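You operate a simulated robot arm through the tools that you are given. There is no shell and no other tool. Be economical: measure what you need, move in short steps, check, and stop when the job is done.

You are at the controls of a simulated robot arm. One attempt, no reset.

## Task
Close the flange gap: torque the two proud bolts to the plate's figure.
Fine: set the torque dial first; try the gap gauge before and after; wrench back in its holster.
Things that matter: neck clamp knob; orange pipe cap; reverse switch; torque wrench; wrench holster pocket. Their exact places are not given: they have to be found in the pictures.

Only the result counts: the job must be done as asked and must still hold three seconds after the hand-in. Knocking over, shifting, dropping, spilling or breaking anything else fails it.

## Robot
A 7-joint arm with a two-finger parallel gripper on a trunk, on a base that drives. Base frame: it is fixed to the floor where the robot stands at the start and does not move with it; the origin is under the middle of the robot, x ahead of it, y to its left, z up; the surface under the hand at the start is at about z = 0.754. Lengths are in m, angles in degrees, forces in N, time in s.
With the tool pointing down near the work surface it reaches from about 0.38 to 0.9 m from the robot's upright axis, wherever it stands. Its first joint turns from -115.0 to 115.0 degrees. Places, roughly: neck clamp knob [0.4, 0.1, 0.8]; orange pipe cap (7x7x4 cm) [0.5, 0.2, 0.9]; reverse switch [0.8, 0.1, 0.9]; wrench holster pocket [0.4, 0.4, 0.8]. Payload 3.91 kg.
The TCP is the grasp point between the finger pads, 0.03 m short of the fingertips. In the tool frame z runs along the fingers and y along their closing line. Largest opening 0.11 m; finger width 0.02, thickness 0.01; the body of the gripper, 0.048 by 0.112 m, starts 0.055 m behind the TCP.
Orientation is that of the tool frame in the base frame, as a unit quaternion [w, x, y, z]. With the fingers straight down and closing along the base's y, the tool's x points along the base's -x, its y along +y and its z along -z.

## Interface
- The arm moves only by the tool send_rows. Its argument "motion" is a list of rows, each an object (a shift or turn left out is 0, a gripper value left out holds the last) with "rotation": the turn, a rotation vector about the tool's x, y, z in units of 4 degrees (1.0 is 4 degrees), a list of three; "offset": the shift along the tool's x, y, z in units of 25 mm (1.0 is 25 mm), a list of three; "grip": the finger opening in m, from 0 to 0.11. In form: [{"rotation": [rx, ry, rz], "offset": [x, y, z], "grip": grip}, ...]. A call has 1 to 20 rows; each row shifts and turns the commanded pose from where the row before left it, along the tool's axes as they then stand. A call with a number of a shift or a turn outside -1 to 1 is refused whole. A row lasts 0.2 s, in which the tool goes at most 0.05 m and 8.6 degrees; a call with a longer step from one row to the next is refused whole, and so is a gripper value outside its range. Where a pose cannot be reached the arm comes as near as it can. A force on the tool above 60 N (or 10 N above the force at the start of the call, whichever is more), or a blocked arm, ends the call early, and 0.2 s more pass. The fingers move at their own pace (about 0.153 m/s each) and stop on an object; they squeeze with about 34 N. The grip force told is the motor's: it shows also when the fingers shut on nothing. Time passes only in rows, and 0.2 s behind the last, so rows that do not move let the fingers close. The reply holds the time, the measured pose of the TCP, the force on the tool along the base axes, the opening and the grip force, in the units named above and with some noise, with the torque about the TCP (base axes, N m) and any sound that the robot's microphone picked up, and new pictures: "views" is both (left out), scene, wrist or none.
- Cameras (640 x 400 px; columns grow to the right, rows downward): "scene" is now at [0.2181, 0.2393, 1.4478]; the picture's right is [0.40, -0.92, 0.00], its down [-0.64, -0.28, -0.72] and it looks along [0.66, 0.28, -0.70] (base axes); focal length 248 px, centre (320, 200). "wrist" rides on the gripper at [0.072, 0.017, -0.103] in the tool frame; the picture's right is [-0.23, 0.97, 0.00], its down [-0.76, -0.18, -0.62] and it looks along [-0.61, -0.14, 0.78] (tool axes); focal length 222 px, centre (320, 200).
- slide_trunk(by): slides the trunk up (or, below 0, down) by that many m; the arm and the scene camera ride with it, the base frame stays. It gives what a move gives, with no picture.
- roll_base(legs): drives the robot by 1 to 6 legs, each [ahead, left, turn to the left] in m, m and degrees, along the robot's own axes; the way and the turn of a leg run together, so that a leg with both is an arc; at most 1.5 m and 180 degrees a leg. The arm and the cameras ride along, it lands a little off, and it stops where it bumps. It gives what a move gives, and a new picture of the scene camera.
- pan_tilt(pan, tilt): turns the head with the scene camera to pan (to the left, within 80 degrees either way) and tilt (down, from -29 to 69), counted from straight ahead of the robot. It gives what a move gives, and a new picture of the scene camera.
- locate(camera, pixels): for up to 12 pixels [column, row] of the newest picture of that camera ("zoom" is the newest enlarged one), the place [x, y, z] in the base frame of the surface seen there, good to about 0.003 m. The clock stands still meanwhile.
- enlarge(camera, box): a new picture of the part [left, top, right, bottom] of that camera's present view, enlarged. The clock stands still meanwhile.
- job_done(): hands the job in; it is judged then, once.

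Keep the steps short. Do not move on a guess: measure, check each grasp and each placing, and mend mistakes. In all there are 80 turns and 260 pictures (those below and enlarged ones count). Leave the gripper open and the arm clear of the work at the hand-in unless told otherwise, and finish with a single line.

The tools are called after "Call:" as a command line: name --argument value ..., lists and objects as JSON in quotes. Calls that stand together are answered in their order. send_rows: Moves the arm, as the interface text tells. Its arguments: {"type":"object","properties":{"motion":{"type":"array"},"views":{"type":"string","enum":["both","scene","wrist","none"]}},"required":["motion"]} The other tools are called the same way: slide_trunk (by) slides the trunk up or down; roll_base (legs) drives the base; pan_tilt (pan, tilt) turns the head that bears the scene camera; locate (camera, pixels) gives the place of the surface under pixels of a picture; enlarge (camera, box) takes an enlarged picture of a part of a camera's view; job_done () hands the job in.

At the start:

```text
clock: 0.0
eef_pos: [0.4146, 0.2326, 1.2745]
ee_rot: [0.0, -0.001, 1.0, 0.0]
wrist_force: [0.3, 0.3, -1.1]
moment: [0.0, 0.05, 0.01]
gripper_width: 0.1101
gripper_force: 0.1
trunk travel left (down, up): [-0.8, 0.19]
robot x, y, heading: [-0.002, -0.0012, 0.1]
head pan, tilt: [23.4, 44.3]
```

scene: 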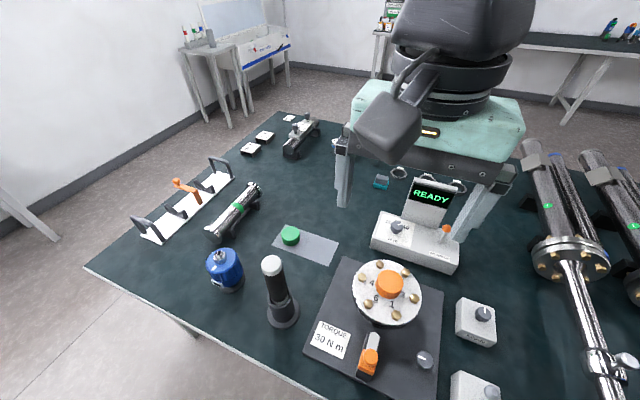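
wrist: 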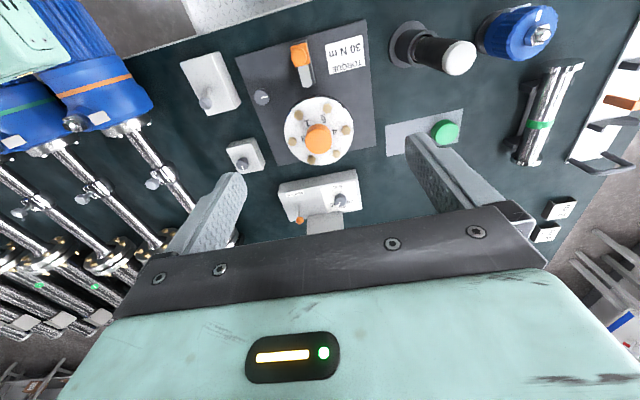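

I see the flange with the orange cap, a plate reading "TORQUE 30 N m", a console showing READY, a holstered wrench and several small boxes. First I'll take enlarged views to identify the parts.

Call:
enlarge --camera "scene" --box '[300, 160, 520, 400]'

Call:
enlarge --camera "scene" --box '[130, 110, 350, 340]'

Call:
enlarge --camera "wrist" --box '[170, 20, 400, 240]'

```text
1.67 times, centred on (410, 280) of scene
```

zoom: 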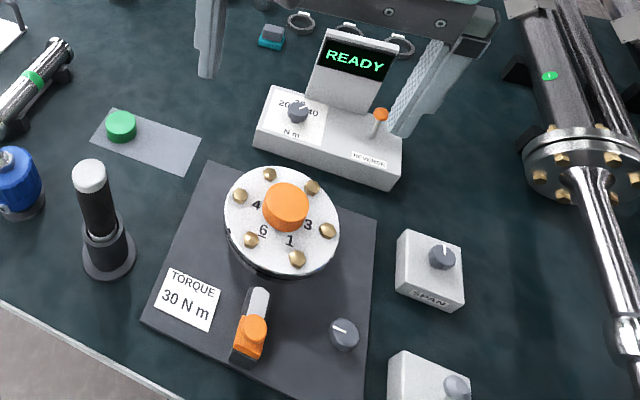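

```text
1.74 times, centred on (240, 225) of scene
```

zoom: 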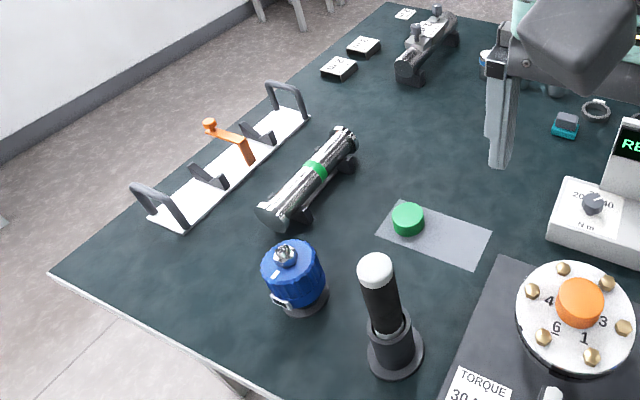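

```text
1.82 times, centred on (285, 130) of wrist
```

zoom: 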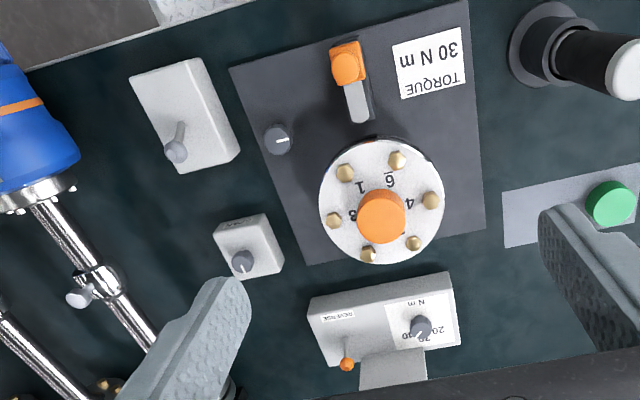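

The tall black tool with a light top looks like the wrench in its holster. The dial (20/30/40) and the orange reverse lever are on the console, the orange slide by the flange is likely the gauge, and the grey knob on the dark plate is the neck clamp. Next I'll measure these places.

Call:
locate --camera "scene" --pixels '[[388, 285], [398, 227], [446, 229], [425, 360], [369, 360], [372, 342], [272, 264], [283, 312], [384, 318], [331, 340], [484, 313], [413, 270]]'

Call:
enlarge --camera "scene" --box '[345, 250, 445, 312]'

Call:
enlarge --camera "scene" --box '[365, 170, 475, 275]'

Call:
enlarge --camera "scene" --box '[330, 310, 450, 400]'

```text
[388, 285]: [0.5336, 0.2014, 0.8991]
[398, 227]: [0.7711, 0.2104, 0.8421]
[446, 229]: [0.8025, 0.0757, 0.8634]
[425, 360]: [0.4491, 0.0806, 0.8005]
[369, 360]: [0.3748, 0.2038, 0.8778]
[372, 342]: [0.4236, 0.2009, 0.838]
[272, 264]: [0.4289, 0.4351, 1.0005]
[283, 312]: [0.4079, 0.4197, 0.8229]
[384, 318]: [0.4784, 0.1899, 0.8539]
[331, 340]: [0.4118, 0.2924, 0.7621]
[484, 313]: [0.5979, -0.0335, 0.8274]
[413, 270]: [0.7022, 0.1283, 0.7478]
```

```text
6.40 times, centred on (395, 281) of scene
```

zoom: 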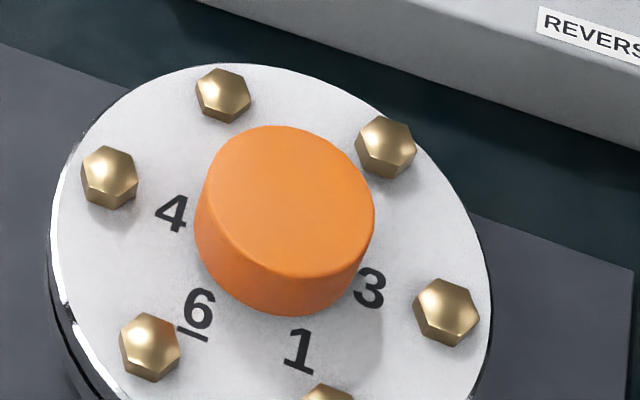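

```text
3.81 times, centred on (420, 222) of scene
```

zoom: 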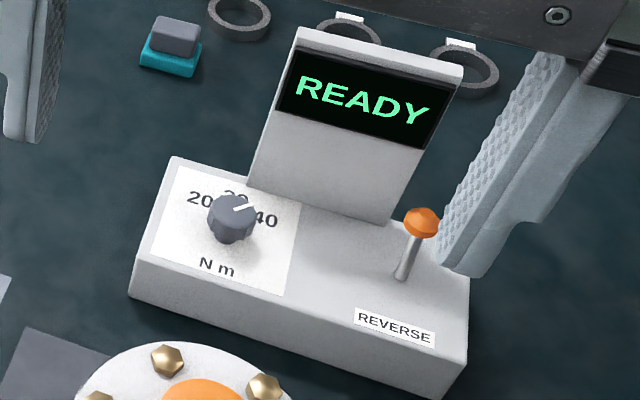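

```text
4.44 times, centred on (390, 355) of scene
```

zoom: 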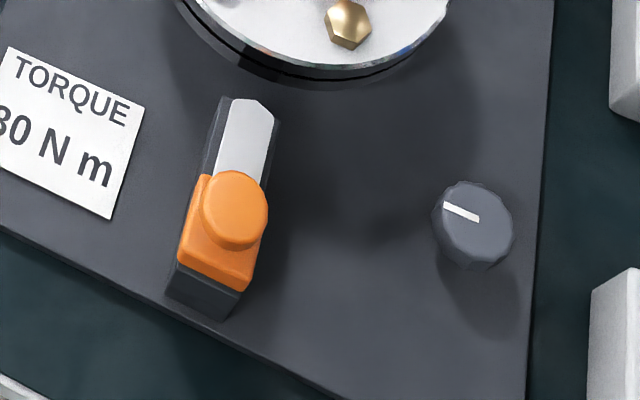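

The plate figure is 30 N·m. The dial pointer seems to be past 30. To find the proud bolts, I'll look at the whole flange closer up.

Call:
enlarge --camera "scene" --box '[340, 252, 436, 332]'

Call:
enlarge --camera "wrist" --box '[275, 85, 365, 175]'

Call:
enlarge --camera "wrist" --box '[275, 160, 365, 240]'

```text
5.00 times, centred on (388, 292) of scene
```

zoom: 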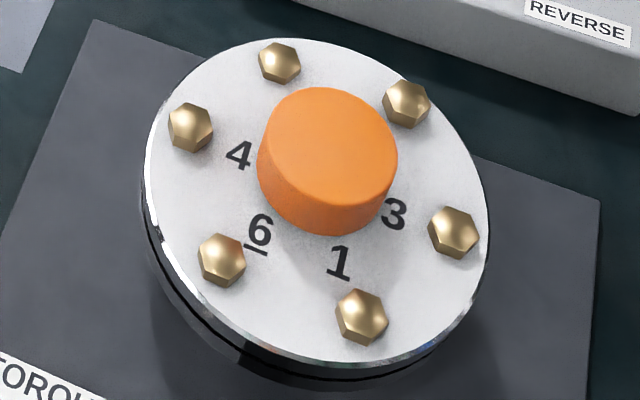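

```text
4.44 times, centred on (320, 130) of wrist
```

zoom: 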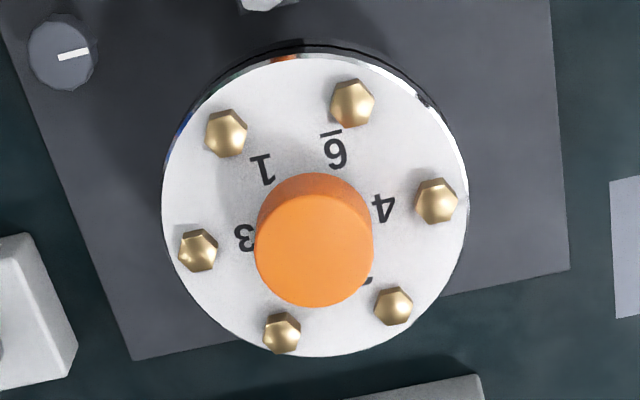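

```text
5.00 times, centred on (320, 200) of wrist
```

zoom: 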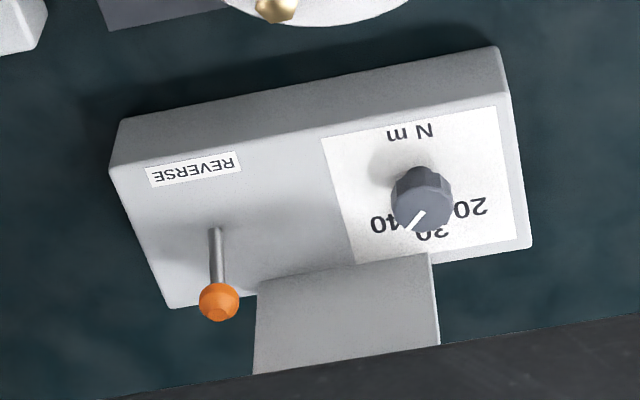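

The dial points to 40, so it must go back to 30. I'll measure the bolt heads and the flange beside each one to spot the proud pair.

Call:
enlarge --camera "scene" --box '[340, 252, 436, 332]'

Call:
locate --camera "zoom" --pixels '[[281, 58], [407, 97], [455, 227], [362, 310], [222, 254], [190, 121], [250, 90], [370, 85], [430, 180], [310, 320], [170, 220], [270, 300]]'

Call:
enlarge --camera "wrist" --box '[275, 85, 365, 175]'

Call:
locate --camera "zoom" --pixels '[[225, 137], [352, 106], [437, 204], [394, 309], [283, 341], [197, 253], [318, 270], [190, 180], [290, 90], [420, 150], [440, 260], [240, 320]]'

```text
5.00 times, centred on (388, 292) of scene
```

zoom: 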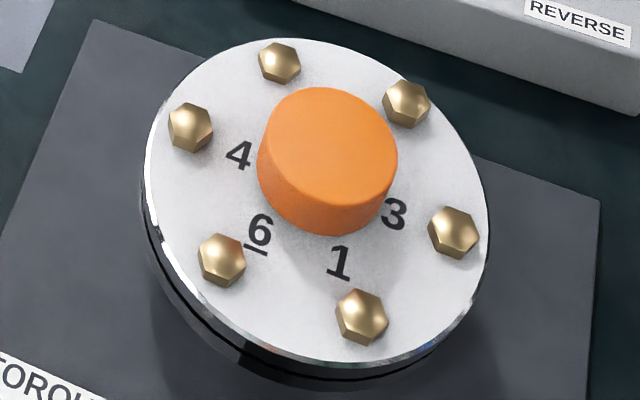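

```text
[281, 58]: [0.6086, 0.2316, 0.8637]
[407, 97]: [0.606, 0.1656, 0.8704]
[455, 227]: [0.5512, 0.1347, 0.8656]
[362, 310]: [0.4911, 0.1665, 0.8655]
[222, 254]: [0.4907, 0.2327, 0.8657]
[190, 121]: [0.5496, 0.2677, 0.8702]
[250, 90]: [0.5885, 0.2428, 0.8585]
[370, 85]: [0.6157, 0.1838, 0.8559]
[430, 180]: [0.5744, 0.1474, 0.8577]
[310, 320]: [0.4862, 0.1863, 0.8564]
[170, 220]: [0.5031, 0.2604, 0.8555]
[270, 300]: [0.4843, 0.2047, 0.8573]
```

```text
4.44 times, centred on (320, 130) of wrist
```

zoom: 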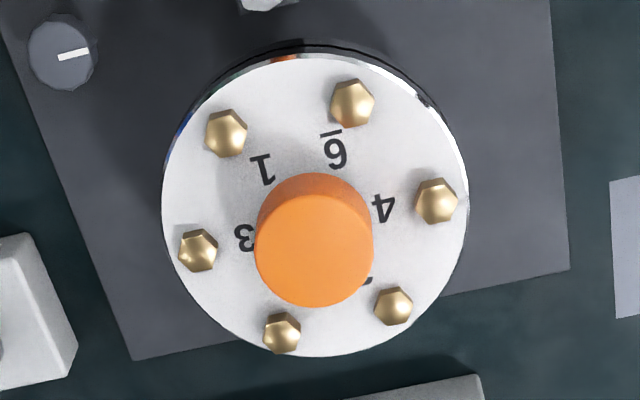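

```text
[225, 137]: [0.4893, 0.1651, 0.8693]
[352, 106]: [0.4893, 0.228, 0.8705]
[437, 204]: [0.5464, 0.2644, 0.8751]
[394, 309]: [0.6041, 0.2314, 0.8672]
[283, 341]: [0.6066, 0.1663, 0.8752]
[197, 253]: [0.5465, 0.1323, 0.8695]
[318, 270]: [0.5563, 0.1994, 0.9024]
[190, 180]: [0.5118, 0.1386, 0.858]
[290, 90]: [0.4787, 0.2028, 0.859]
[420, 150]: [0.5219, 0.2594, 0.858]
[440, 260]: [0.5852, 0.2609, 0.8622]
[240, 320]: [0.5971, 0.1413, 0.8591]
```

Both measurements agree that bolt 4 at (0.549, 0.267) and bolt 5 at (0.606, 0.166) stand about 5 mm proud. Next I'll look closely at the wrench, the knob and the dial.

Call:
enlarge --camera "scene" --box '[245, 245, 315, 335]'

Call:
enlarge --camera "wrist" --box '[385, 15, 485, 80]'

Call:
enlarge --camera "wrist" --box '[235, 30, 325, 110]'

Call:
enlarge --camera "wrist" --box '[320, 180, 360, 220]'

Call:
locate --camera "zoom" --pixels '[[320, 200], [200, 330], [450, 100], [300, 100]]'

```text
4.44 times, centred on (280, 290) of scene
```

zoom: 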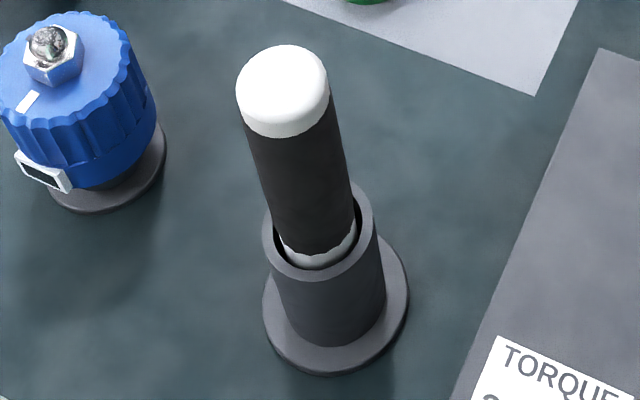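

```text
6.15 times, centred on (435, 48) of wrist
```

zoom: 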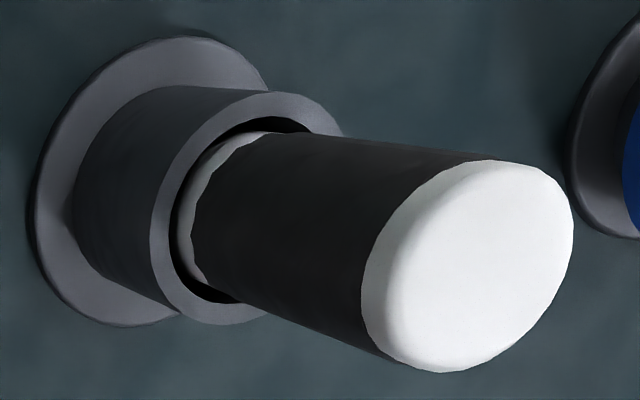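

```text
5.00 times, centred on (280, 70) of wrist
```

zoom: 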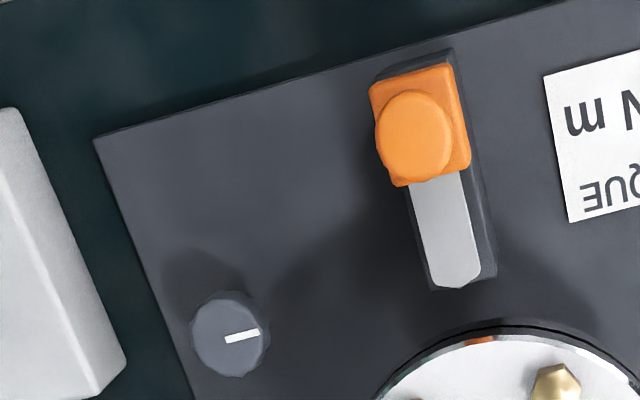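

```text
10.00 times, centred on (340, 200) of wrist
```

zoom: 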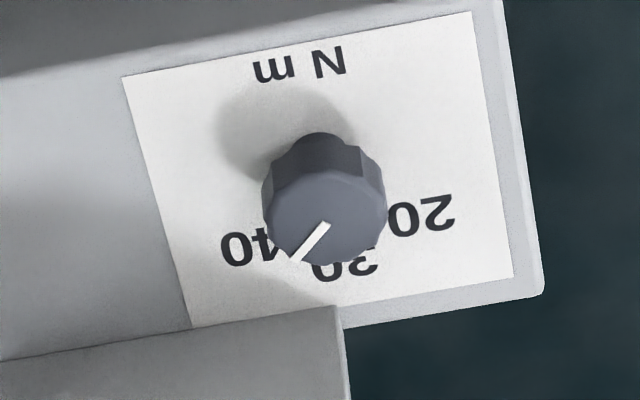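

```text
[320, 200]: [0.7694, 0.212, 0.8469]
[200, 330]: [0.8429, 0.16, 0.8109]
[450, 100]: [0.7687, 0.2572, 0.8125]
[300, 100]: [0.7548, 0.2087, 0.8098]
```

The dial is at (0.770, 0.211) with its face at z 0.81 and its top at about 0.847. It points about 45° right of ahead, at 40, so it needs a turn of +45° about vertical to reach 30. I'll measure the screen around it for clearance, plus the reverse lever and the wrench.

Call:
enlarge --camera "scene" --box '[365, 170, 475, 275]'

Call:
locate --camera "zoom" --pixels '[[250, 180], [265, 100], [300, 35], [390, 215], [455, 80], [232, 207], [228, 238], [260, 190], [421, 218], [403, 275], [208, 215], [257, 215]]'

Call:
enlarge --camera "scene" --box '[245, 245, 315, 335]'

Call:
locate --camera "zoom" --pixels '[[285, 85], [243, 100], [325, 90], [275, 130], [300, 180], [300, 230], [320, 290], [265, 235], [370, 210], [318, 262], [285, 330], [270, 320]]'

```text
3.81 times, centred on (420, 222) of scene
```

zoom: 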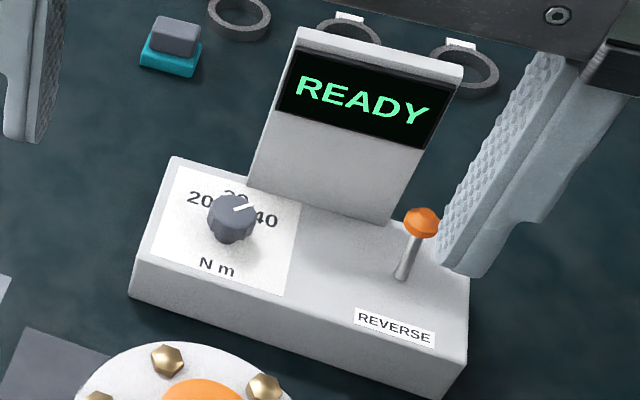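

```text
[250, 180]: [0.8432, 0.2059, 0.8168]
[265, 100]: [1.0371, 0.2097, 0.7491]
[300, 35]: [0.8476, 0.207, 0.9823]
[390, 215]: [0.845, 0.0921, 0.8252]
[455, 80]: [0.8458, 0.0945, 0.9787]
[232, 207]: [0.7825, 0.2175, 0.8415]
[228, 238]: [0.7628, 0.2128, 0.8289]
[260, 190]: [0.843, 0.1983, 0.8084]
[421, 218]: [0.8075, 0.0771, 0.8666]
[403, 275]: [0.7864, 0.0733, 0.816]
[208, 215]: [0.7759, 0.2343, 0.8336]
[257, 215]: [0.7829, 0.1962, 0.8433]
```

```text
4.44 times, centred on (280, 290) of scene
```

zoom: 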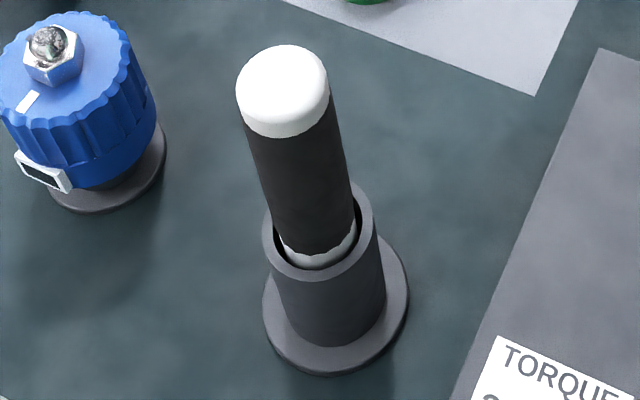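

```text
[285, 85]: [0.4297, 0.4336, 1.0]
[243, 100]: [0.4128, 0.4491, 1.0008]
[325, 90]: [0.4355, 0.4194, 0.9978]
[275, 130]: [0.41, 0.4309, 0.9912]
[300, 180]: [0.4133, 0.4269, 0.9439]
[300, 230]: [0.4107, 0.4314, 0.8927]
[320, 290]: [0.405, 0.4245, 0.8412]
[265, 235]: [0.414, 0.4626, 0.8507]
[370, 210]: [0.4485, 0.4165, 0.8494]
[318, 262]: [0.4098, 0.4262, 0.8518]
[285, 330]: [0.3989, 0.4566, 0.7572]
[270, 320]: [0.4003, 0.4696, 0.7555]
```

Knob centre is about (0.778, 0.215), roughly 36 mm across, and the screen face is at x 0.845, so there is room. I'll move above the dial and pre-turn the hand.

Call:
send_rows --motion '[{"offset": [-0.969, -0.047, 0.6], "grip": 0.07}, {"offset": [-0.969, -0.047, 0.6]}, {"offset": [-0.969, -0.047, 0.6]}, {"offset": [-0.969, -0.047, 0.6]}, {"offset": [-0.969, -0.047, 0.6]}, {"offset": [-0.969, -0.047, 0.6]}, {"offset": [-0.969, -0.047, 0.6]}, {"offset": [-0.969, -0.047, 0.6]}, {"offset": [-0.969, -0.047, 0.6]}, {"offset": [-0.969, -0.047, 0.6]}, {"offset": [-0.969, -0.047, 0.6]}, {"offset": [-0.969, -0.047, 0.6]}, {"offset": [-0.969, -0.047, 0.6]}, {"offset": [-0.969, -0.047, 0.6]}, {"offset": [-0.969, -0.047, 0.6]}, {"rotation": [0, 0, 1]}, {"rotation": [0, 0, 1]}, {"rotation": [0, 0, 1]}, {"rotation": [0, 0, 1]}, {"rotation": [0, 0, 1]}]'

```text
clock: 4.2
eef_pos: [0.7777, 0.2147, 1.0509]
ee_rot: [0.0, 0.174, 0.985, 0.0]
wrist_force: [-0.3, -0.4, 0.3]
moment: [0.05, 0.0, 0.02]
gripper_width: 0.0698
gripper_force: 0.0
trunk travel left (down, up): [-0.8, 0.19]
robot x, y, heading: [0.001, 0.0052, -0.1]
head pan, tilt: [23.4, 44.3]
```

scene: 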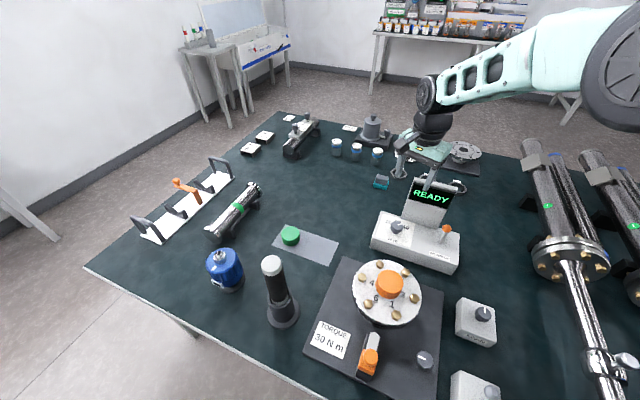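
wrist: 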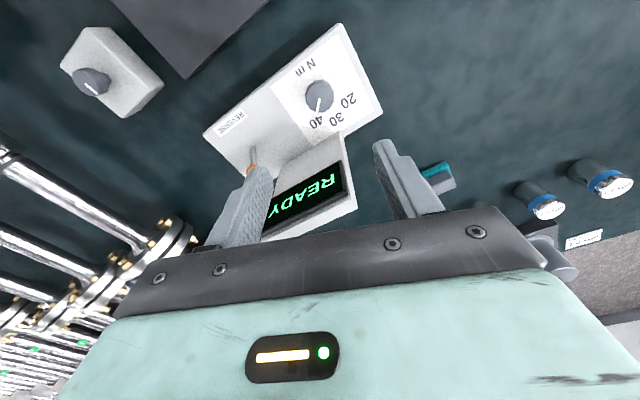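

The knob appears at (319, 95), directly below the hand as predicted. I'll zoom in to refine its centre and pointer.

Call:
enlarge --camera "wrist" --box '[285, 65, 360, 135]'

Call:
locate --camera "wrist" --pixels '[[320, 92], [308, 95], [331, 95], [320, 84], [320, 105]]'

```text
5.71 times, centred on (322, 100) of wrist
```

zoom: 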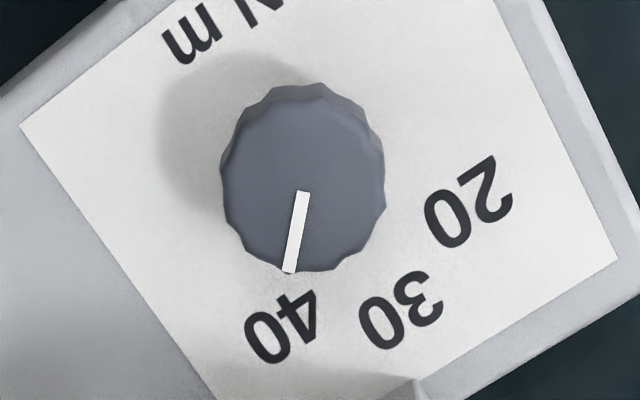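

```text
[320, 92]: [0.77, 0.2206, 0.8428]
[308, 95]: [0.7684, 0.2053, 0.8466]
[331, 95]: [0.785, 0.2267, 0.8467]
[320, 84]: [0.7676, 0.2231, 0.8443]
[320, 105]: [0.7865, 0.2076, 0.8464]
```

The pointer is on 40. I'll get the exact label angles around the knob.

Call:
locate --camera "zoom" --pixels '[[281, 325], [401, 311], [468, 201], [289, 268], [303, 195], [225, 185], [384, 185], [300, 268], [300, 105], [190, 40]]'

```text
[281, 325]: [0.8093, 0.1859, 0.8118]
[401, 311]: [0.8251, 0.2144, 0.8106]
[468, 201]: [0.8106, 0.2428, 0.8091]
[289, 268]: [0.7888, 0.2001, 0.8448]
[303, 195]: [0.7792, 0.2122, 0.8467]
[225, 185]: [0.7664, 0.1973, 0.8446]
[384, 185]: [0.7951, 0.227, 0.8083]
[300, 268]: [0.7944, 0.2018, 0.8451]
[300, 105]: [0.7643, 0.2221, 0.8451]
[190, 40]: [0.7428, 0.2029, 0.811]
```

The labels span roughly ±45° about 30. I'll lower the hand so the tips stay about 8 mm above the face (TCP z 0.848), then close on the knob.

Call:
send_rows --motion '[{"offset": [0, 0, 0.9]}, {"offset": [0, 0, 0.9]}, {"offset": [0, 0, 0.9]}, {"offset": [0, 0, 0.9]}, {"offset": [0, 0, 0.9]}, {"offset": [0, 0, 0.9]}, {"offset": [0, 0, 0.9]}, {"offset": [0, 0, 0.9]}, {"offset": [0, 0, 0.9]}, {"grip": 0.02}, {"grip": 0.02}, {"grip": 0.02}]'

```text
clock: 6.8
eef_pos: [0.7782, 0.2138, 0.8467]
ee_rot: [0.0, 0.174, 0.985, -0.002]
wrist_force: [-5.0, -7.4, -7.1]
moment: [0.13, -0.54, -0.01]
gripper_width: 0.0376
gripper_force: 44.7
trunk travel left (down, up): [-0.8, 0.19]
robot x, y, heading: [0.003, -0.0012, 0.1]
head pan, tilt: [23.4, 44.3]
```

scene: 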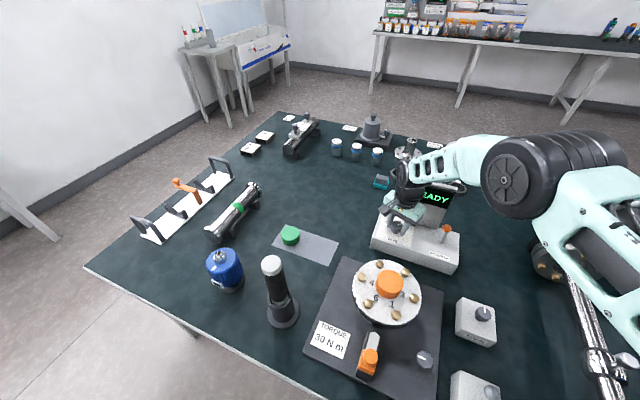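
wrist: 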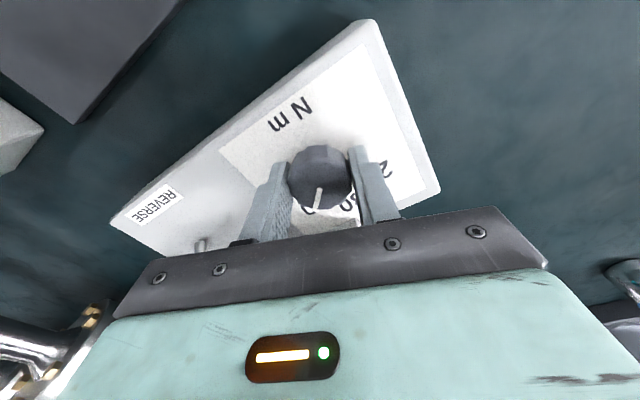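

The knob is held at 37.6 mm opening. Now I'll turn it −45° about tool z, which is counter-clockwise seen from above.

Call:
send_rows --motion '[{"rotation": [0, 0, -1]}, {"rotation": [0, 0, -1]}, {"rotation": [0, 0, -1]}, {"rotation": [0, 0, -1]}, {"rotation": [0, 0, -1]}, {"rotation": [0, 0, -1]}, {"rotation": [0, 0, -1]}, {"rotation": [0, 0, -1]}, {"rotation": [0, 0, -1]}, {"rotation": [0, 0, -1]}, {"rotation": [0, 0, -1]}, {"rotation": [0, 0, -0.25]}]'

```text
clock: 9.4
eef_pos: [0.7785, 0.2117, 0.8466]
ee_rot: [0.0, -0.217, 0.976, 0.0]
wrist_force: [7.3, -23.8, -1.4]
moment: [-0.46, 1.16, -0.02]
gripper_width: 0.0376
gripper_force: 45.5
trunk travel left (down, up): [-0.8, 0.19]
robot x, y, heading: [0.001, 0.0037, -0.3]
head pan, tilt: [23.4, 44.3]
```

scene: 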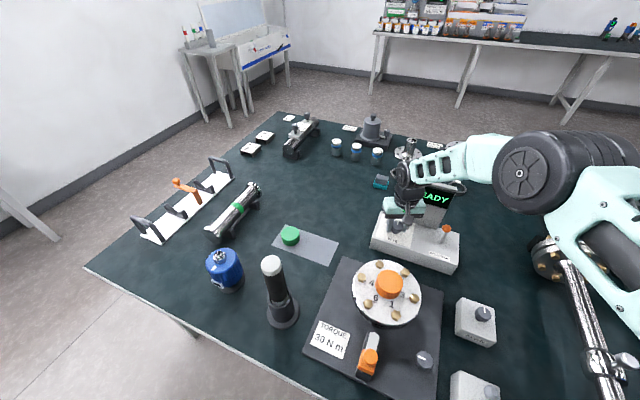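
wrist: 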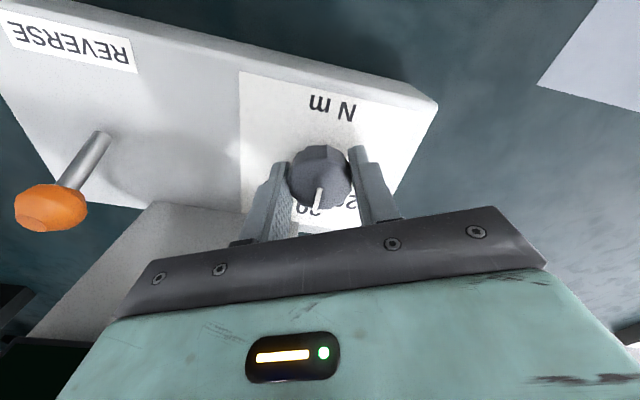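

The pointer turned with the hand. I'll release, lift and check the reading.

Call:
send_rows --motion '[{"grip": 0.07}, {"grip": 0.07}, {"offset": [0, 0, -1]}, {"offset": [0, 0, -1]}, {"offset": [0, 0, -1]}, {"offset": [0, 0, -1]}, {"offset": [0, 0, -1]}, {"offset": [0, 0, -1]}, {"offset": [0, 0, -1]}, {"offset": [0, 0, -1]}, {"rotation": [0, 0, 1]}, {"rotation": [0, 0, 1]}, {"rotation": [0, 0, 1]}, {"rotation": [0, 0, 1]}, {"rotation": [0, 0, 1]}, {"rotation": [0, 0, 1]}, {"rotation": [0, 0, 0.25]}]' --views "none"

Call:
enlarge --camera "wrist" --box '[260, 50, 380, 150]'

Call:
locate --camera "zoom" --pixels '[[320, 200]]'

```text
clock: 13.0
eef_pos: [0.7779, 0.2141, 1.0471]
ee_rot: [0.001, 0.001, 1.0, 0.0]
wrist_force: [0.0, 0.2, 0.2]
moment: [-0.01, 0.01, 0.01]
gripper_width: 0.0699
gripper_force: 0.1
trunk travel left (down, up): [-0.8, 0.19]
robot x, y, heading: [0.001, -0.0005, -0.2]
head pan, tilt: [23.4, 44.3]
```

```text
4.00 times, centred on (320, 100) of wrist
```

zoom: 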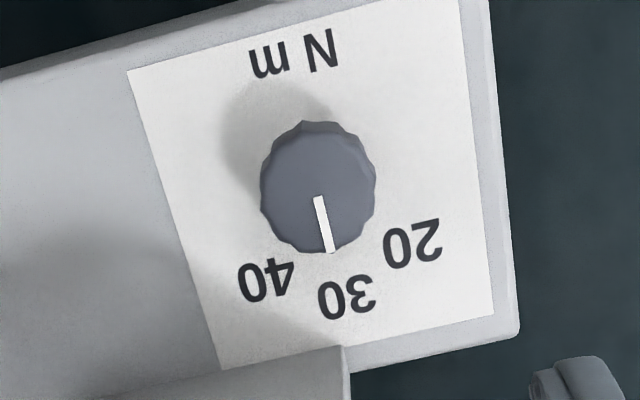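

```text
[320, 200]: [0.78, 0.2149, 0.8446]
```

It now points at about 30. I'll check the angle precisely.

Call:
enlarge --camera "wrist" --box '[300, 78, 340, 118]'

Call:
locate --camera "zoom" --pixels '[[317, 192], [350, 332], [310, 170], [346, 315]]'

```text
10.00 times, centred on (320, 98) of wrist
```

zoom: 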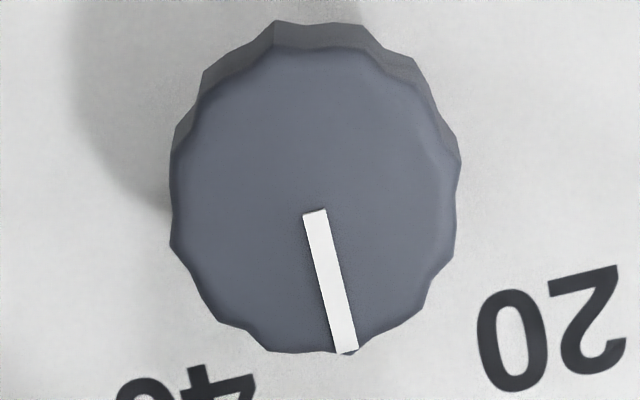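

```text
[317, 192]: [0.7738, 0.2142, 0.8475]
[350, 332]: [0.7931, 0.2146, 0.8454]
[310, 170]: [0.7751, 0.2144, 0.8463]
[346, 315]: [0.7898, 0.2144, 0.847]
```

The pointer is along +x to within about 1°, so the dial is on 30. Now to the gauge: I'll move back over it at a safe height.

Call:
send_rows --motion '[{"offset": [1, -0.02, 0]}, {"offset": [1, -0.02, 0]}, {"offset": [1, -0.02, 0]}, {"offset": [1, -0.02, 0]}, {"offset": [1, -0.02, 0]}, {"offset": [1, -0.02, 0]}, {"offset": [1, -0.02, 0]}, {"offset": [1, -0.02, 0]}, {"offset": [1, -0.02, 0]}, {"offset": [1, -0.02, 0]}, {"offset": [1, -0.02, 0]}, {"offset": [1, -0.02, 0]}, {"offset": [1, -0.02, 0]}, {"offset": [1, -0.02, 0]}, {"offset": [1, -0.02, 0]}, {"offset": [1, -0.02, 0]}]'

Call:
enlarge --camera "wrist" --box '[270, 40, 370, 140]'

Call:
locate --camera "wrist" --pixels '[[320, 80], [320, 90], [320, 100], [320, 110], [320, 120], [310, 90], [330, 90]]'

```text
clock: 16.4
eef_pos: [0.3785, 0.2058, 1.0478]
ee_rot: [0.0, 0.001, 1.0, -0.001]
wrist_force: [0.6, -0.4, -1.1]
moment: [0.03, 0.02, 0.05]
gripper_width: 0.0701
gripper_force: 0.1
trunk travel left (down, up): [-0.8, 0.19]
robot x, y, heading: [0.0048, 0.0009, -0.1]
head pan, tilt: [23.4, 44.3]
```

scene: 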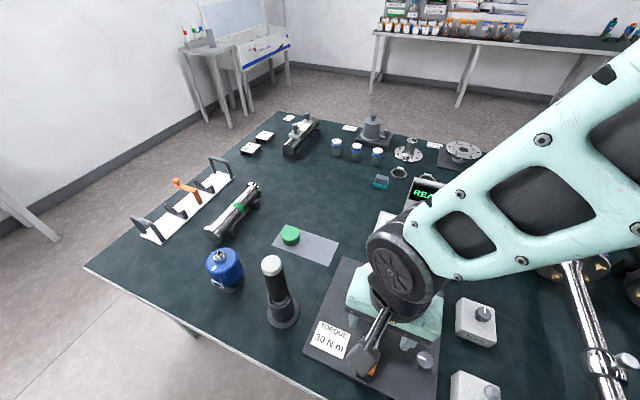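
wrist: 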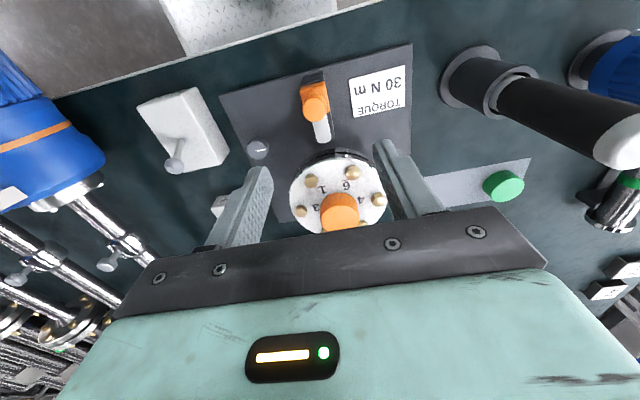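

```text
4.00 times, centred on (320, 90) of wrist
```

zoom: 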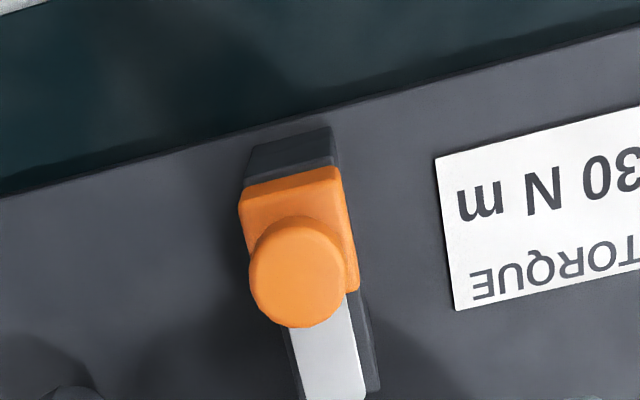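

```text
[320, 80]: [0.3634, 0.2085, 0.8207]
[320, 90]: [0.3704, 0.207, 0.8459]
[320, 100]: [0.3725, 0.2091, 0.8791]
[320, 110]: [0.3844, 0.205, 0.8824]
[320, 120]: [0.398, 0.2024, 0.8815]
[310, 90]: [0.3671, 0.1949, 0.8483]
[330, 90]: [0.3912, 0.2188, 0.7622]
```

The orange knob stands on the slide block. I'll locate its exact centre and the blade's end relative to the flange.

Call:
locate --camera "zoom" --pixels '[[297, 275], [252, 275], [343, 275], [297, 320], [297, 235], [335, 380], [250, 195], [335, 180], [290, 150], [345, 270]]'

Call:
locate --camera "wrist" --pixels '[[325, 135], [325, 141], [330, 150], [332, 153], [340, 152]]'

Call:
enlarge --camera "wrist" --box '[285, 110, 385, 190]'

```text
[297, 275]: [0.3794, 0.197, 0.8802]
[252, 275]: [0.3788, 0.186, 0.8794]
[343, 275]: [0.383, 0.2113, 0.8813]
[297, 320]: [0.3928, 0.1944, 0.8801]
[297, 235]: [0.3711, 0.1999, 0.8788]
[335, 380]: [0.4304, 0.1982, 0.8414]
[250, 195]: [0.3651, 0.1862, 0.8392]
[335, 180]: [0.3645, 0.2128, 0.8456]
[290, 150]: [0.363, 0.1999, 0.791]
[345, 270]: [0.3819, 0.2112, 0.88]
```

```text
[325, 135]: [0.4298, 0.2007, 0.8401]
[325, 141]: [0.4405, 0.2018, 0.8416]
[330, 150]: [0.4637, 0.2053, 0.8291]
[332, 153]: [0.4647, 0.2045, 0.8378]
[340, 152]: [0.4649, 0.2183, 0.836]
```

```text
5.00 times, centred on (335, 150) of wrist
```

zoom: 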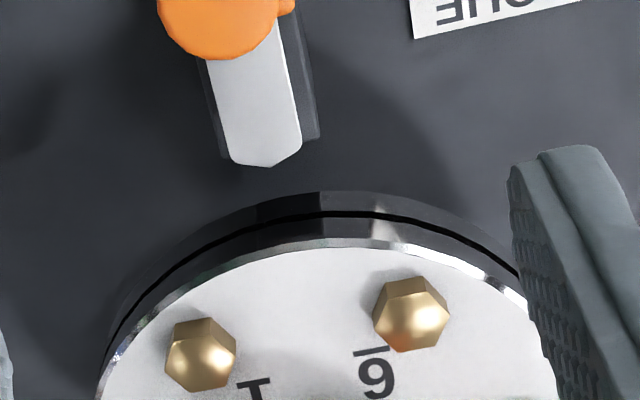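

Gauge knob centre is (0.381, 0.199), 25 mm across, z 0.848–0.880. The blade tip is at x≈0.447 and the flange edge at x≈0.464. I'll go down and grip the knob.

Call:
send_rows --motion '[{"offset": [-0.1, -0.28, 0]}, {"offset": [0, 0, 0.947]}, {"offset": [0, 0, 0.947]}, {"offset": [0, 0, 0.947]}, {"offset": [0, 0, 0.947]}, {"offset": [0, 0, 0.947]}, {"offset": [0, 0, 0.947]}, {"offset": [0, 0, 0.947]}, {"grip": 0.015}, {"grip": 0.015}, {"grip": 0.015}]' --views "wrist"

```text
clock: 18.8
eef_pos: [0.381, 0.1988, 0.8819]
ee_rot: [0.0, 0.001, 1.0, -0.001]
wrist_force: [2.0, -10.6, -4.8]
moment: [0.18, -0.28, -0.1]
gripper_width: 0.0295
gripper_force: 45.0
trunk travel left (down, up): [-0.8, 0.19]
robot x, y, heading: [-0.0014, -0.0039, -0.0]
head pan, tilt: [23.4, 44.3]
```

wrist: 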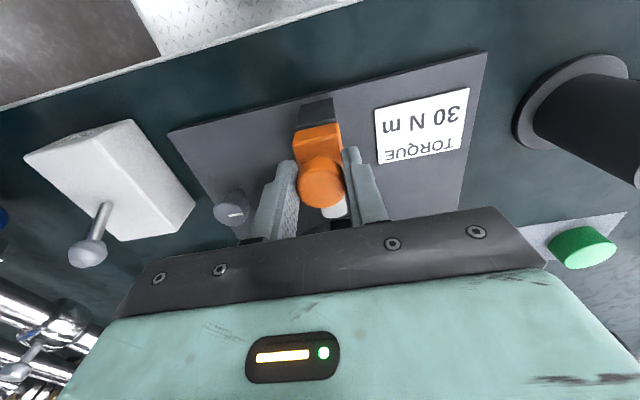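

The knob is held. I'll push it toward the flange gently in 5 mm rows and watch the force.

Call:
send_rows --motion '[{"offset": [-0.2, 0, 0]}, {"offset": [-0.2, 0, 0]}, {"offset": [-0.2, 0, 0]}, {"offset": [-0.2, 0, 0]}]' --views "none"

Call:
enlarge --camera "wrist" --box '[240, 120, 420, 240]'

```text
clock: 19.8
eef_pos: [0.4001, 0.1985, 0.8816]
ee_rot: [0.0, 0.0, 1.0, 0.0]
wrist_force: [-1.3, -18.1, 15.2]
moment: [0.08, 0.66, 0.09]
gripper_width: 0.0292
gripper_force: 45.1
trunk travel left (down, up): [-0.8, 0.19]
robot x, y, heading: [0.0004, 0.0026, 0.2]
head pan, tilt: [23.4, 44.3]
```

```text
3.33 times, centred on (330, 180) of wrist
```

zoom: 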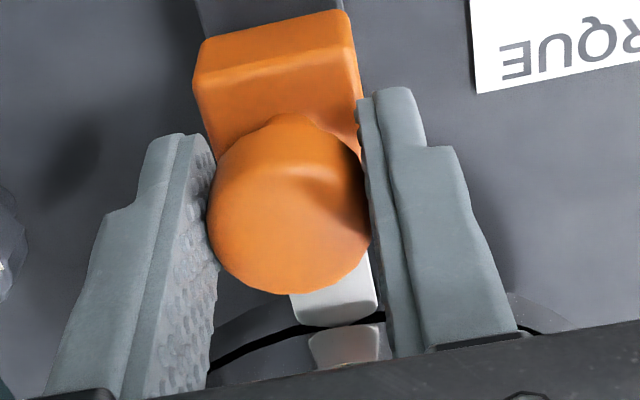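

The slide travels freely and the blade is at the gap. I'll push further in small rows.

Call:
send_rows --motion '[{"offset": [-0.12, 0, 0]}, {"offset": [-0.12, 0, 0]}, {"offset": [-0.12, 0, 0]}, {"offset": [-0.12, 0, 0]}]' --views "none"

Call:
enlarge --camera "wrist" --box '[240, 120, 420, 240]'

```text
clock: 20.8
eef_pos: [0.4123, 0.1995, 0.8821]
ee_rot: [0.0, 0.001, 1.0, 0.0]
wrist_force: [-0.5, -20.7, 5.9]
moment: [0.15, -0.05, 0.06]
gripper_width: 0.0294
gripper_force: 45.3
trunk travel left (down, up): [-0.8, 0.19]
robot x, y, heading: [-0.0006, 0.0021, -0.3]
head pan, tilt: [23.4, 44.3]
```

```text
3.33 times, centred on (330, 180) of wrist
```

zoom: 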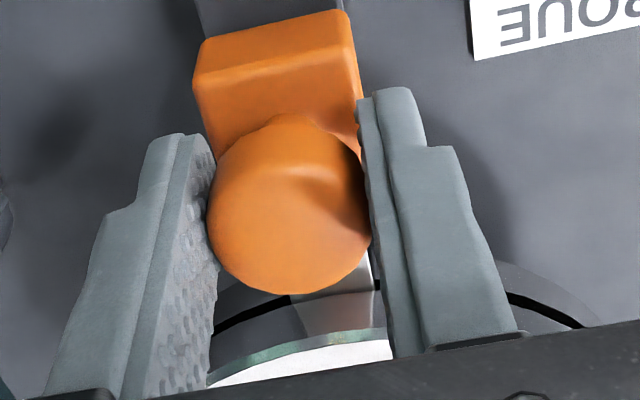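

The blade is going into the gap with no resistance, which confirms the gap is open. A bit more to the stop.

Call:
send_rows --motion '[{"offset": [-0.12, 0, 0]}, {"offset": [-0.12, 0, 0]}, {"offset": [-0.12, 0, 0]}, {"offset": [-0.12, 0, 0]}]' --views "scene"

```text
clock: 21.8
eef_pos: [0.4216, 0.1982, 0.8825]
ee_rot: [-0.001, -0.002, 1.0, -0.001]
wrist_force: [-15.1, -17.0, -4.8]
moment: [0.23, -0.35, -0.14]
gripper_width: 0.0294
gripper_force: 44.6
trunk travel left (down, up): [-0.8, 0.19]
robot x, y, heading: [-0.0045, 0.0005, -0.3]
head pan, tilt: [23.4, 44.3]
```

scene: 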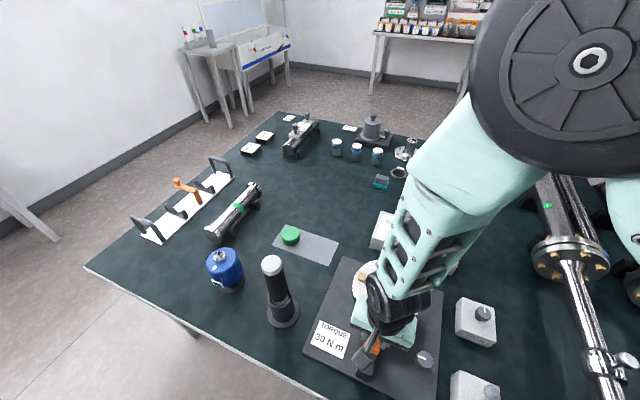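

The stop is reached at 40 mm of travel, so the gauge goes in fully: the gap is open. I'll pull it back to its start at x 0.381, release and rise.

Call:
send_rows --motion '[{"offset": [0.24, 0, 0]}, {"offset": [0.24, 0, 0]}, {"offset": [0.24, 0, 0]}, {"offset": [0.24, 0, 0]}, {"offset": [0.24, 0, 0]}, {"offset": [0.24, 0, 0]}, {"offset": [0.24, 0, 0]}, {"grip": 0.07}, {"grip": 0.07}, {"offset": [0, 0, -1]}, {"offset": [0, 0, -1]}, {"offset": [0, 0, -1]}, {"offset": [0, 0, -1]}, {"offset": [0, 0, -1]}, {"offset": [0, 0, -1]}, {"offset": [0, 0, -1]}, {"offset": [0, 0, -1]}, {"offset": [0, 0, -1]}, {"offset": [0, 0, -1]}]' --views "wrist"

Call:
enlarge --camera "wrist" --box '[240, 40, 420, 200]'

```text
clock: 25.8
eef_pos: [0.3823, 0.1981, 1.133]
ee_rot: [0.0, 0.0, 1.0, 0.0]
wrist_force: [0.7, 0.1, -0.6]
moment: [-0.02, 0.0, -0.05]
gripper_width: 0.0701
gripper_force: 0.1
trunk travel left (down, up): [-0.8, 0.19]
robot x, y, heading: [-0.0014, 0.0019, 0.1]
head pan, tilt: [23.4, 44.3]
```

wrist: 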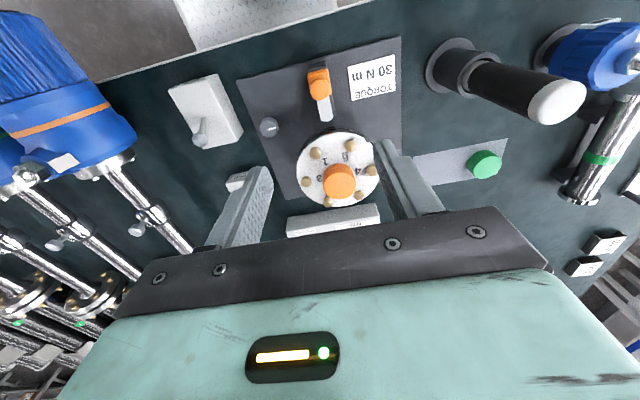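

```text
2.50 times, centred on (330, 120) of wrist
```

zoom: 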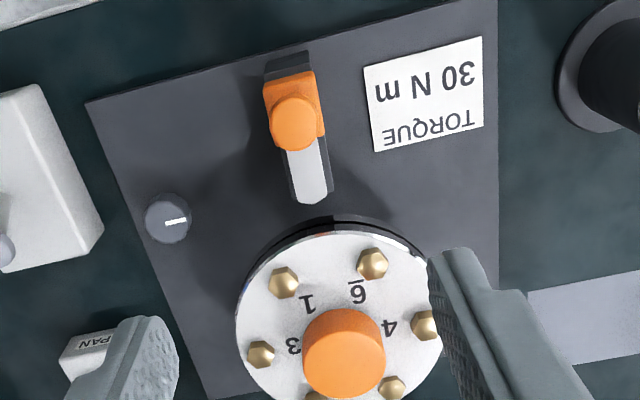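

The gauge is back home. Now I'll move over the wrench with the fingers about 10 cm above its top.

Call:
send_rows --motion '[{"offset": [-0.187, 0.956, 0]}, {"offset": [-0.187, 0.956, 0]}, {"offset": [-0.187, 0.956, 0]}, {"offset": [-0.187, 0.956, 0]}, {"offset": [-0.187, 0.956, 0]}, {"offset": [-0.187, 0.956, 0]}, {"offset": [-0.187, 0.956, 0]}, {"offset": [-0.187, 0.956, 0]}, {"offset": [-0.187, 0.956, 0]}, {"offset": [-0.187, 0.956, 0]}]' --views "both"

Call:
enlarge --camera "wrist" --box '[260, 70, 380, 170]'

```text
clock: 28.0
eef_pos: [0.4287, 0.4386, 1.1307]
ee_rot: [0.0, 0.0, 1.0, -0.001]
wrist_force: [-0.3, 0.3, 0.2]
moment: [0.0, 0.0, -0.01]
gripper_width: 0.07
gripper_force: 0.0
trunk travel left (down, up): [-0.8, 0.19]
robot x, y, heading: [-0.0001, 0.0011, 0.0]
head pan, tilt: [23.4, 44.3]
```

scene: 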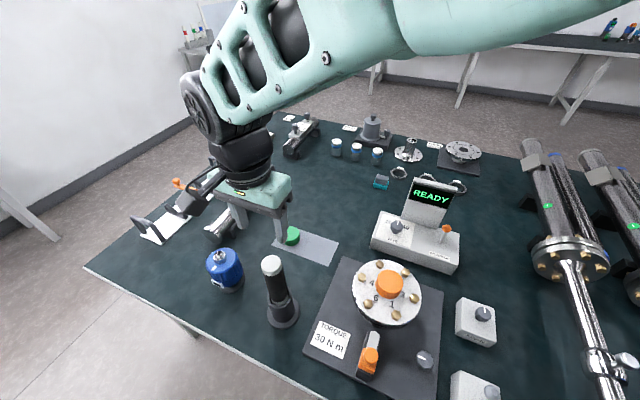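
wrist: 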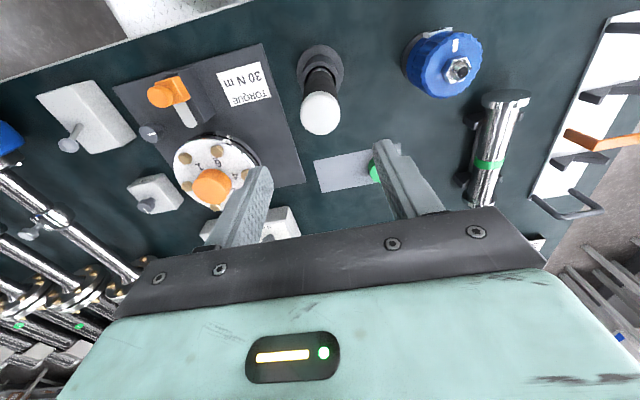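

```text
4.00 times, centred on (320, 120) of wrist
```

zoom: 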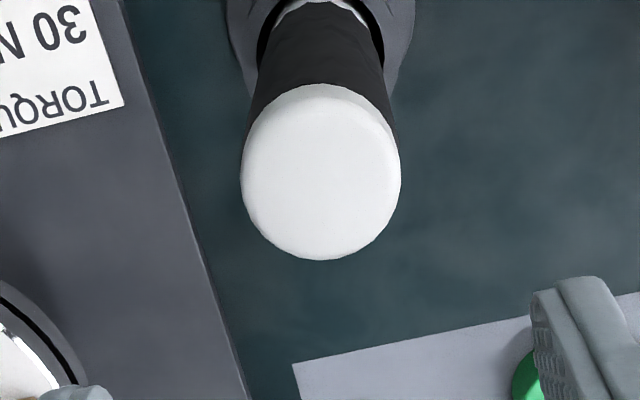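

I'll measure the wrench top's edges for its centre, and the socket ring inside the holster.

Call:
locate --camera "zoom" --pixels '[[247, 178], [396, 175], [322, 100], [322, 255], [321, 175], [320, 60], [320, 8], [240, 40], [395, 60]]'

```text
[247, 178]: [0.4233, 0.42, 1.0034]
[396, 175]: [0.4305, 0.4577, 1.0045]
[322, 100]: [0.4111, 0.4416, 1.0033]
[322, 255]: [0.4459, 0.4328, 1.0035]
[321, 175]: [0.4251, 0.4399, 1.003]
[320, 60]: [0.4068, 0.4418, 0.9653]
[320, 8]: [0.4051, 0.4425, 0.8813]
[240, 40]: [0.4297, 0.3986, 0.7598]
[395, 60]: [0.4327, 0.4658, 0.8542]
```

The wrench axis is at (0.428, 0.438), 40 mm across, with its top at 1.003. I'll lower to TCP 0.958 and grip.

Call:
send_rows --motion '[{"offset": [0, 0, 0.865]}, {"offset": [0, 0, 0.865]}, {"offset": [0, 0, 0.865]}, {"offset": [0, 0, 0.865]}, {"offset": [0, 0, 0.865]}, {"offset": [0, 0, 0.865]}, {"offset": [0, 0, 0.865]}, {"offset": [0, 0, 0.865]}, {"grip": 0.02}, {"grip": 0.02}, {"grip": 0.02}]' --views "both"

```text
clock: 30.4
eef_pos: [0.4292, 0.4378, 0.9591]
ee_rot: [0.0, 0.0, 1.0, -0.001]
wrist_force: [-0.7, -1.3, 0.2]
moment: [0.02, 0.0, 0.04]
gripper_width: 0.043
gripper_force: 33.4
trunk travel left (down, up): [-0.8, 0.19]
robot x, y, heading: [-0.001, 0.001, -0.0]
head pan, tilt: [23.4, 44.3]
```

scene: 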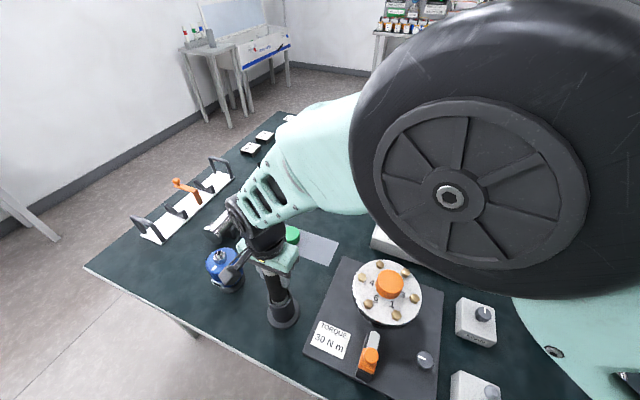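
wrist: 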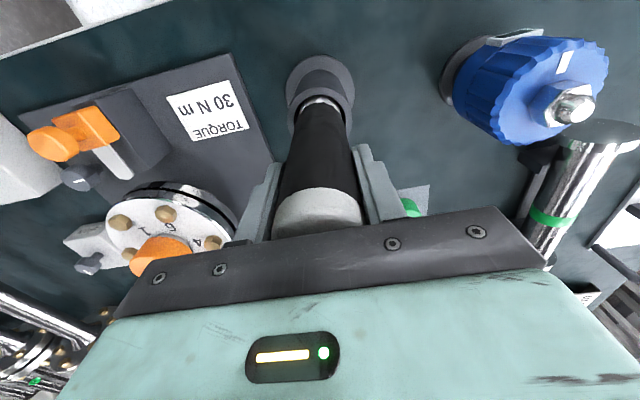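

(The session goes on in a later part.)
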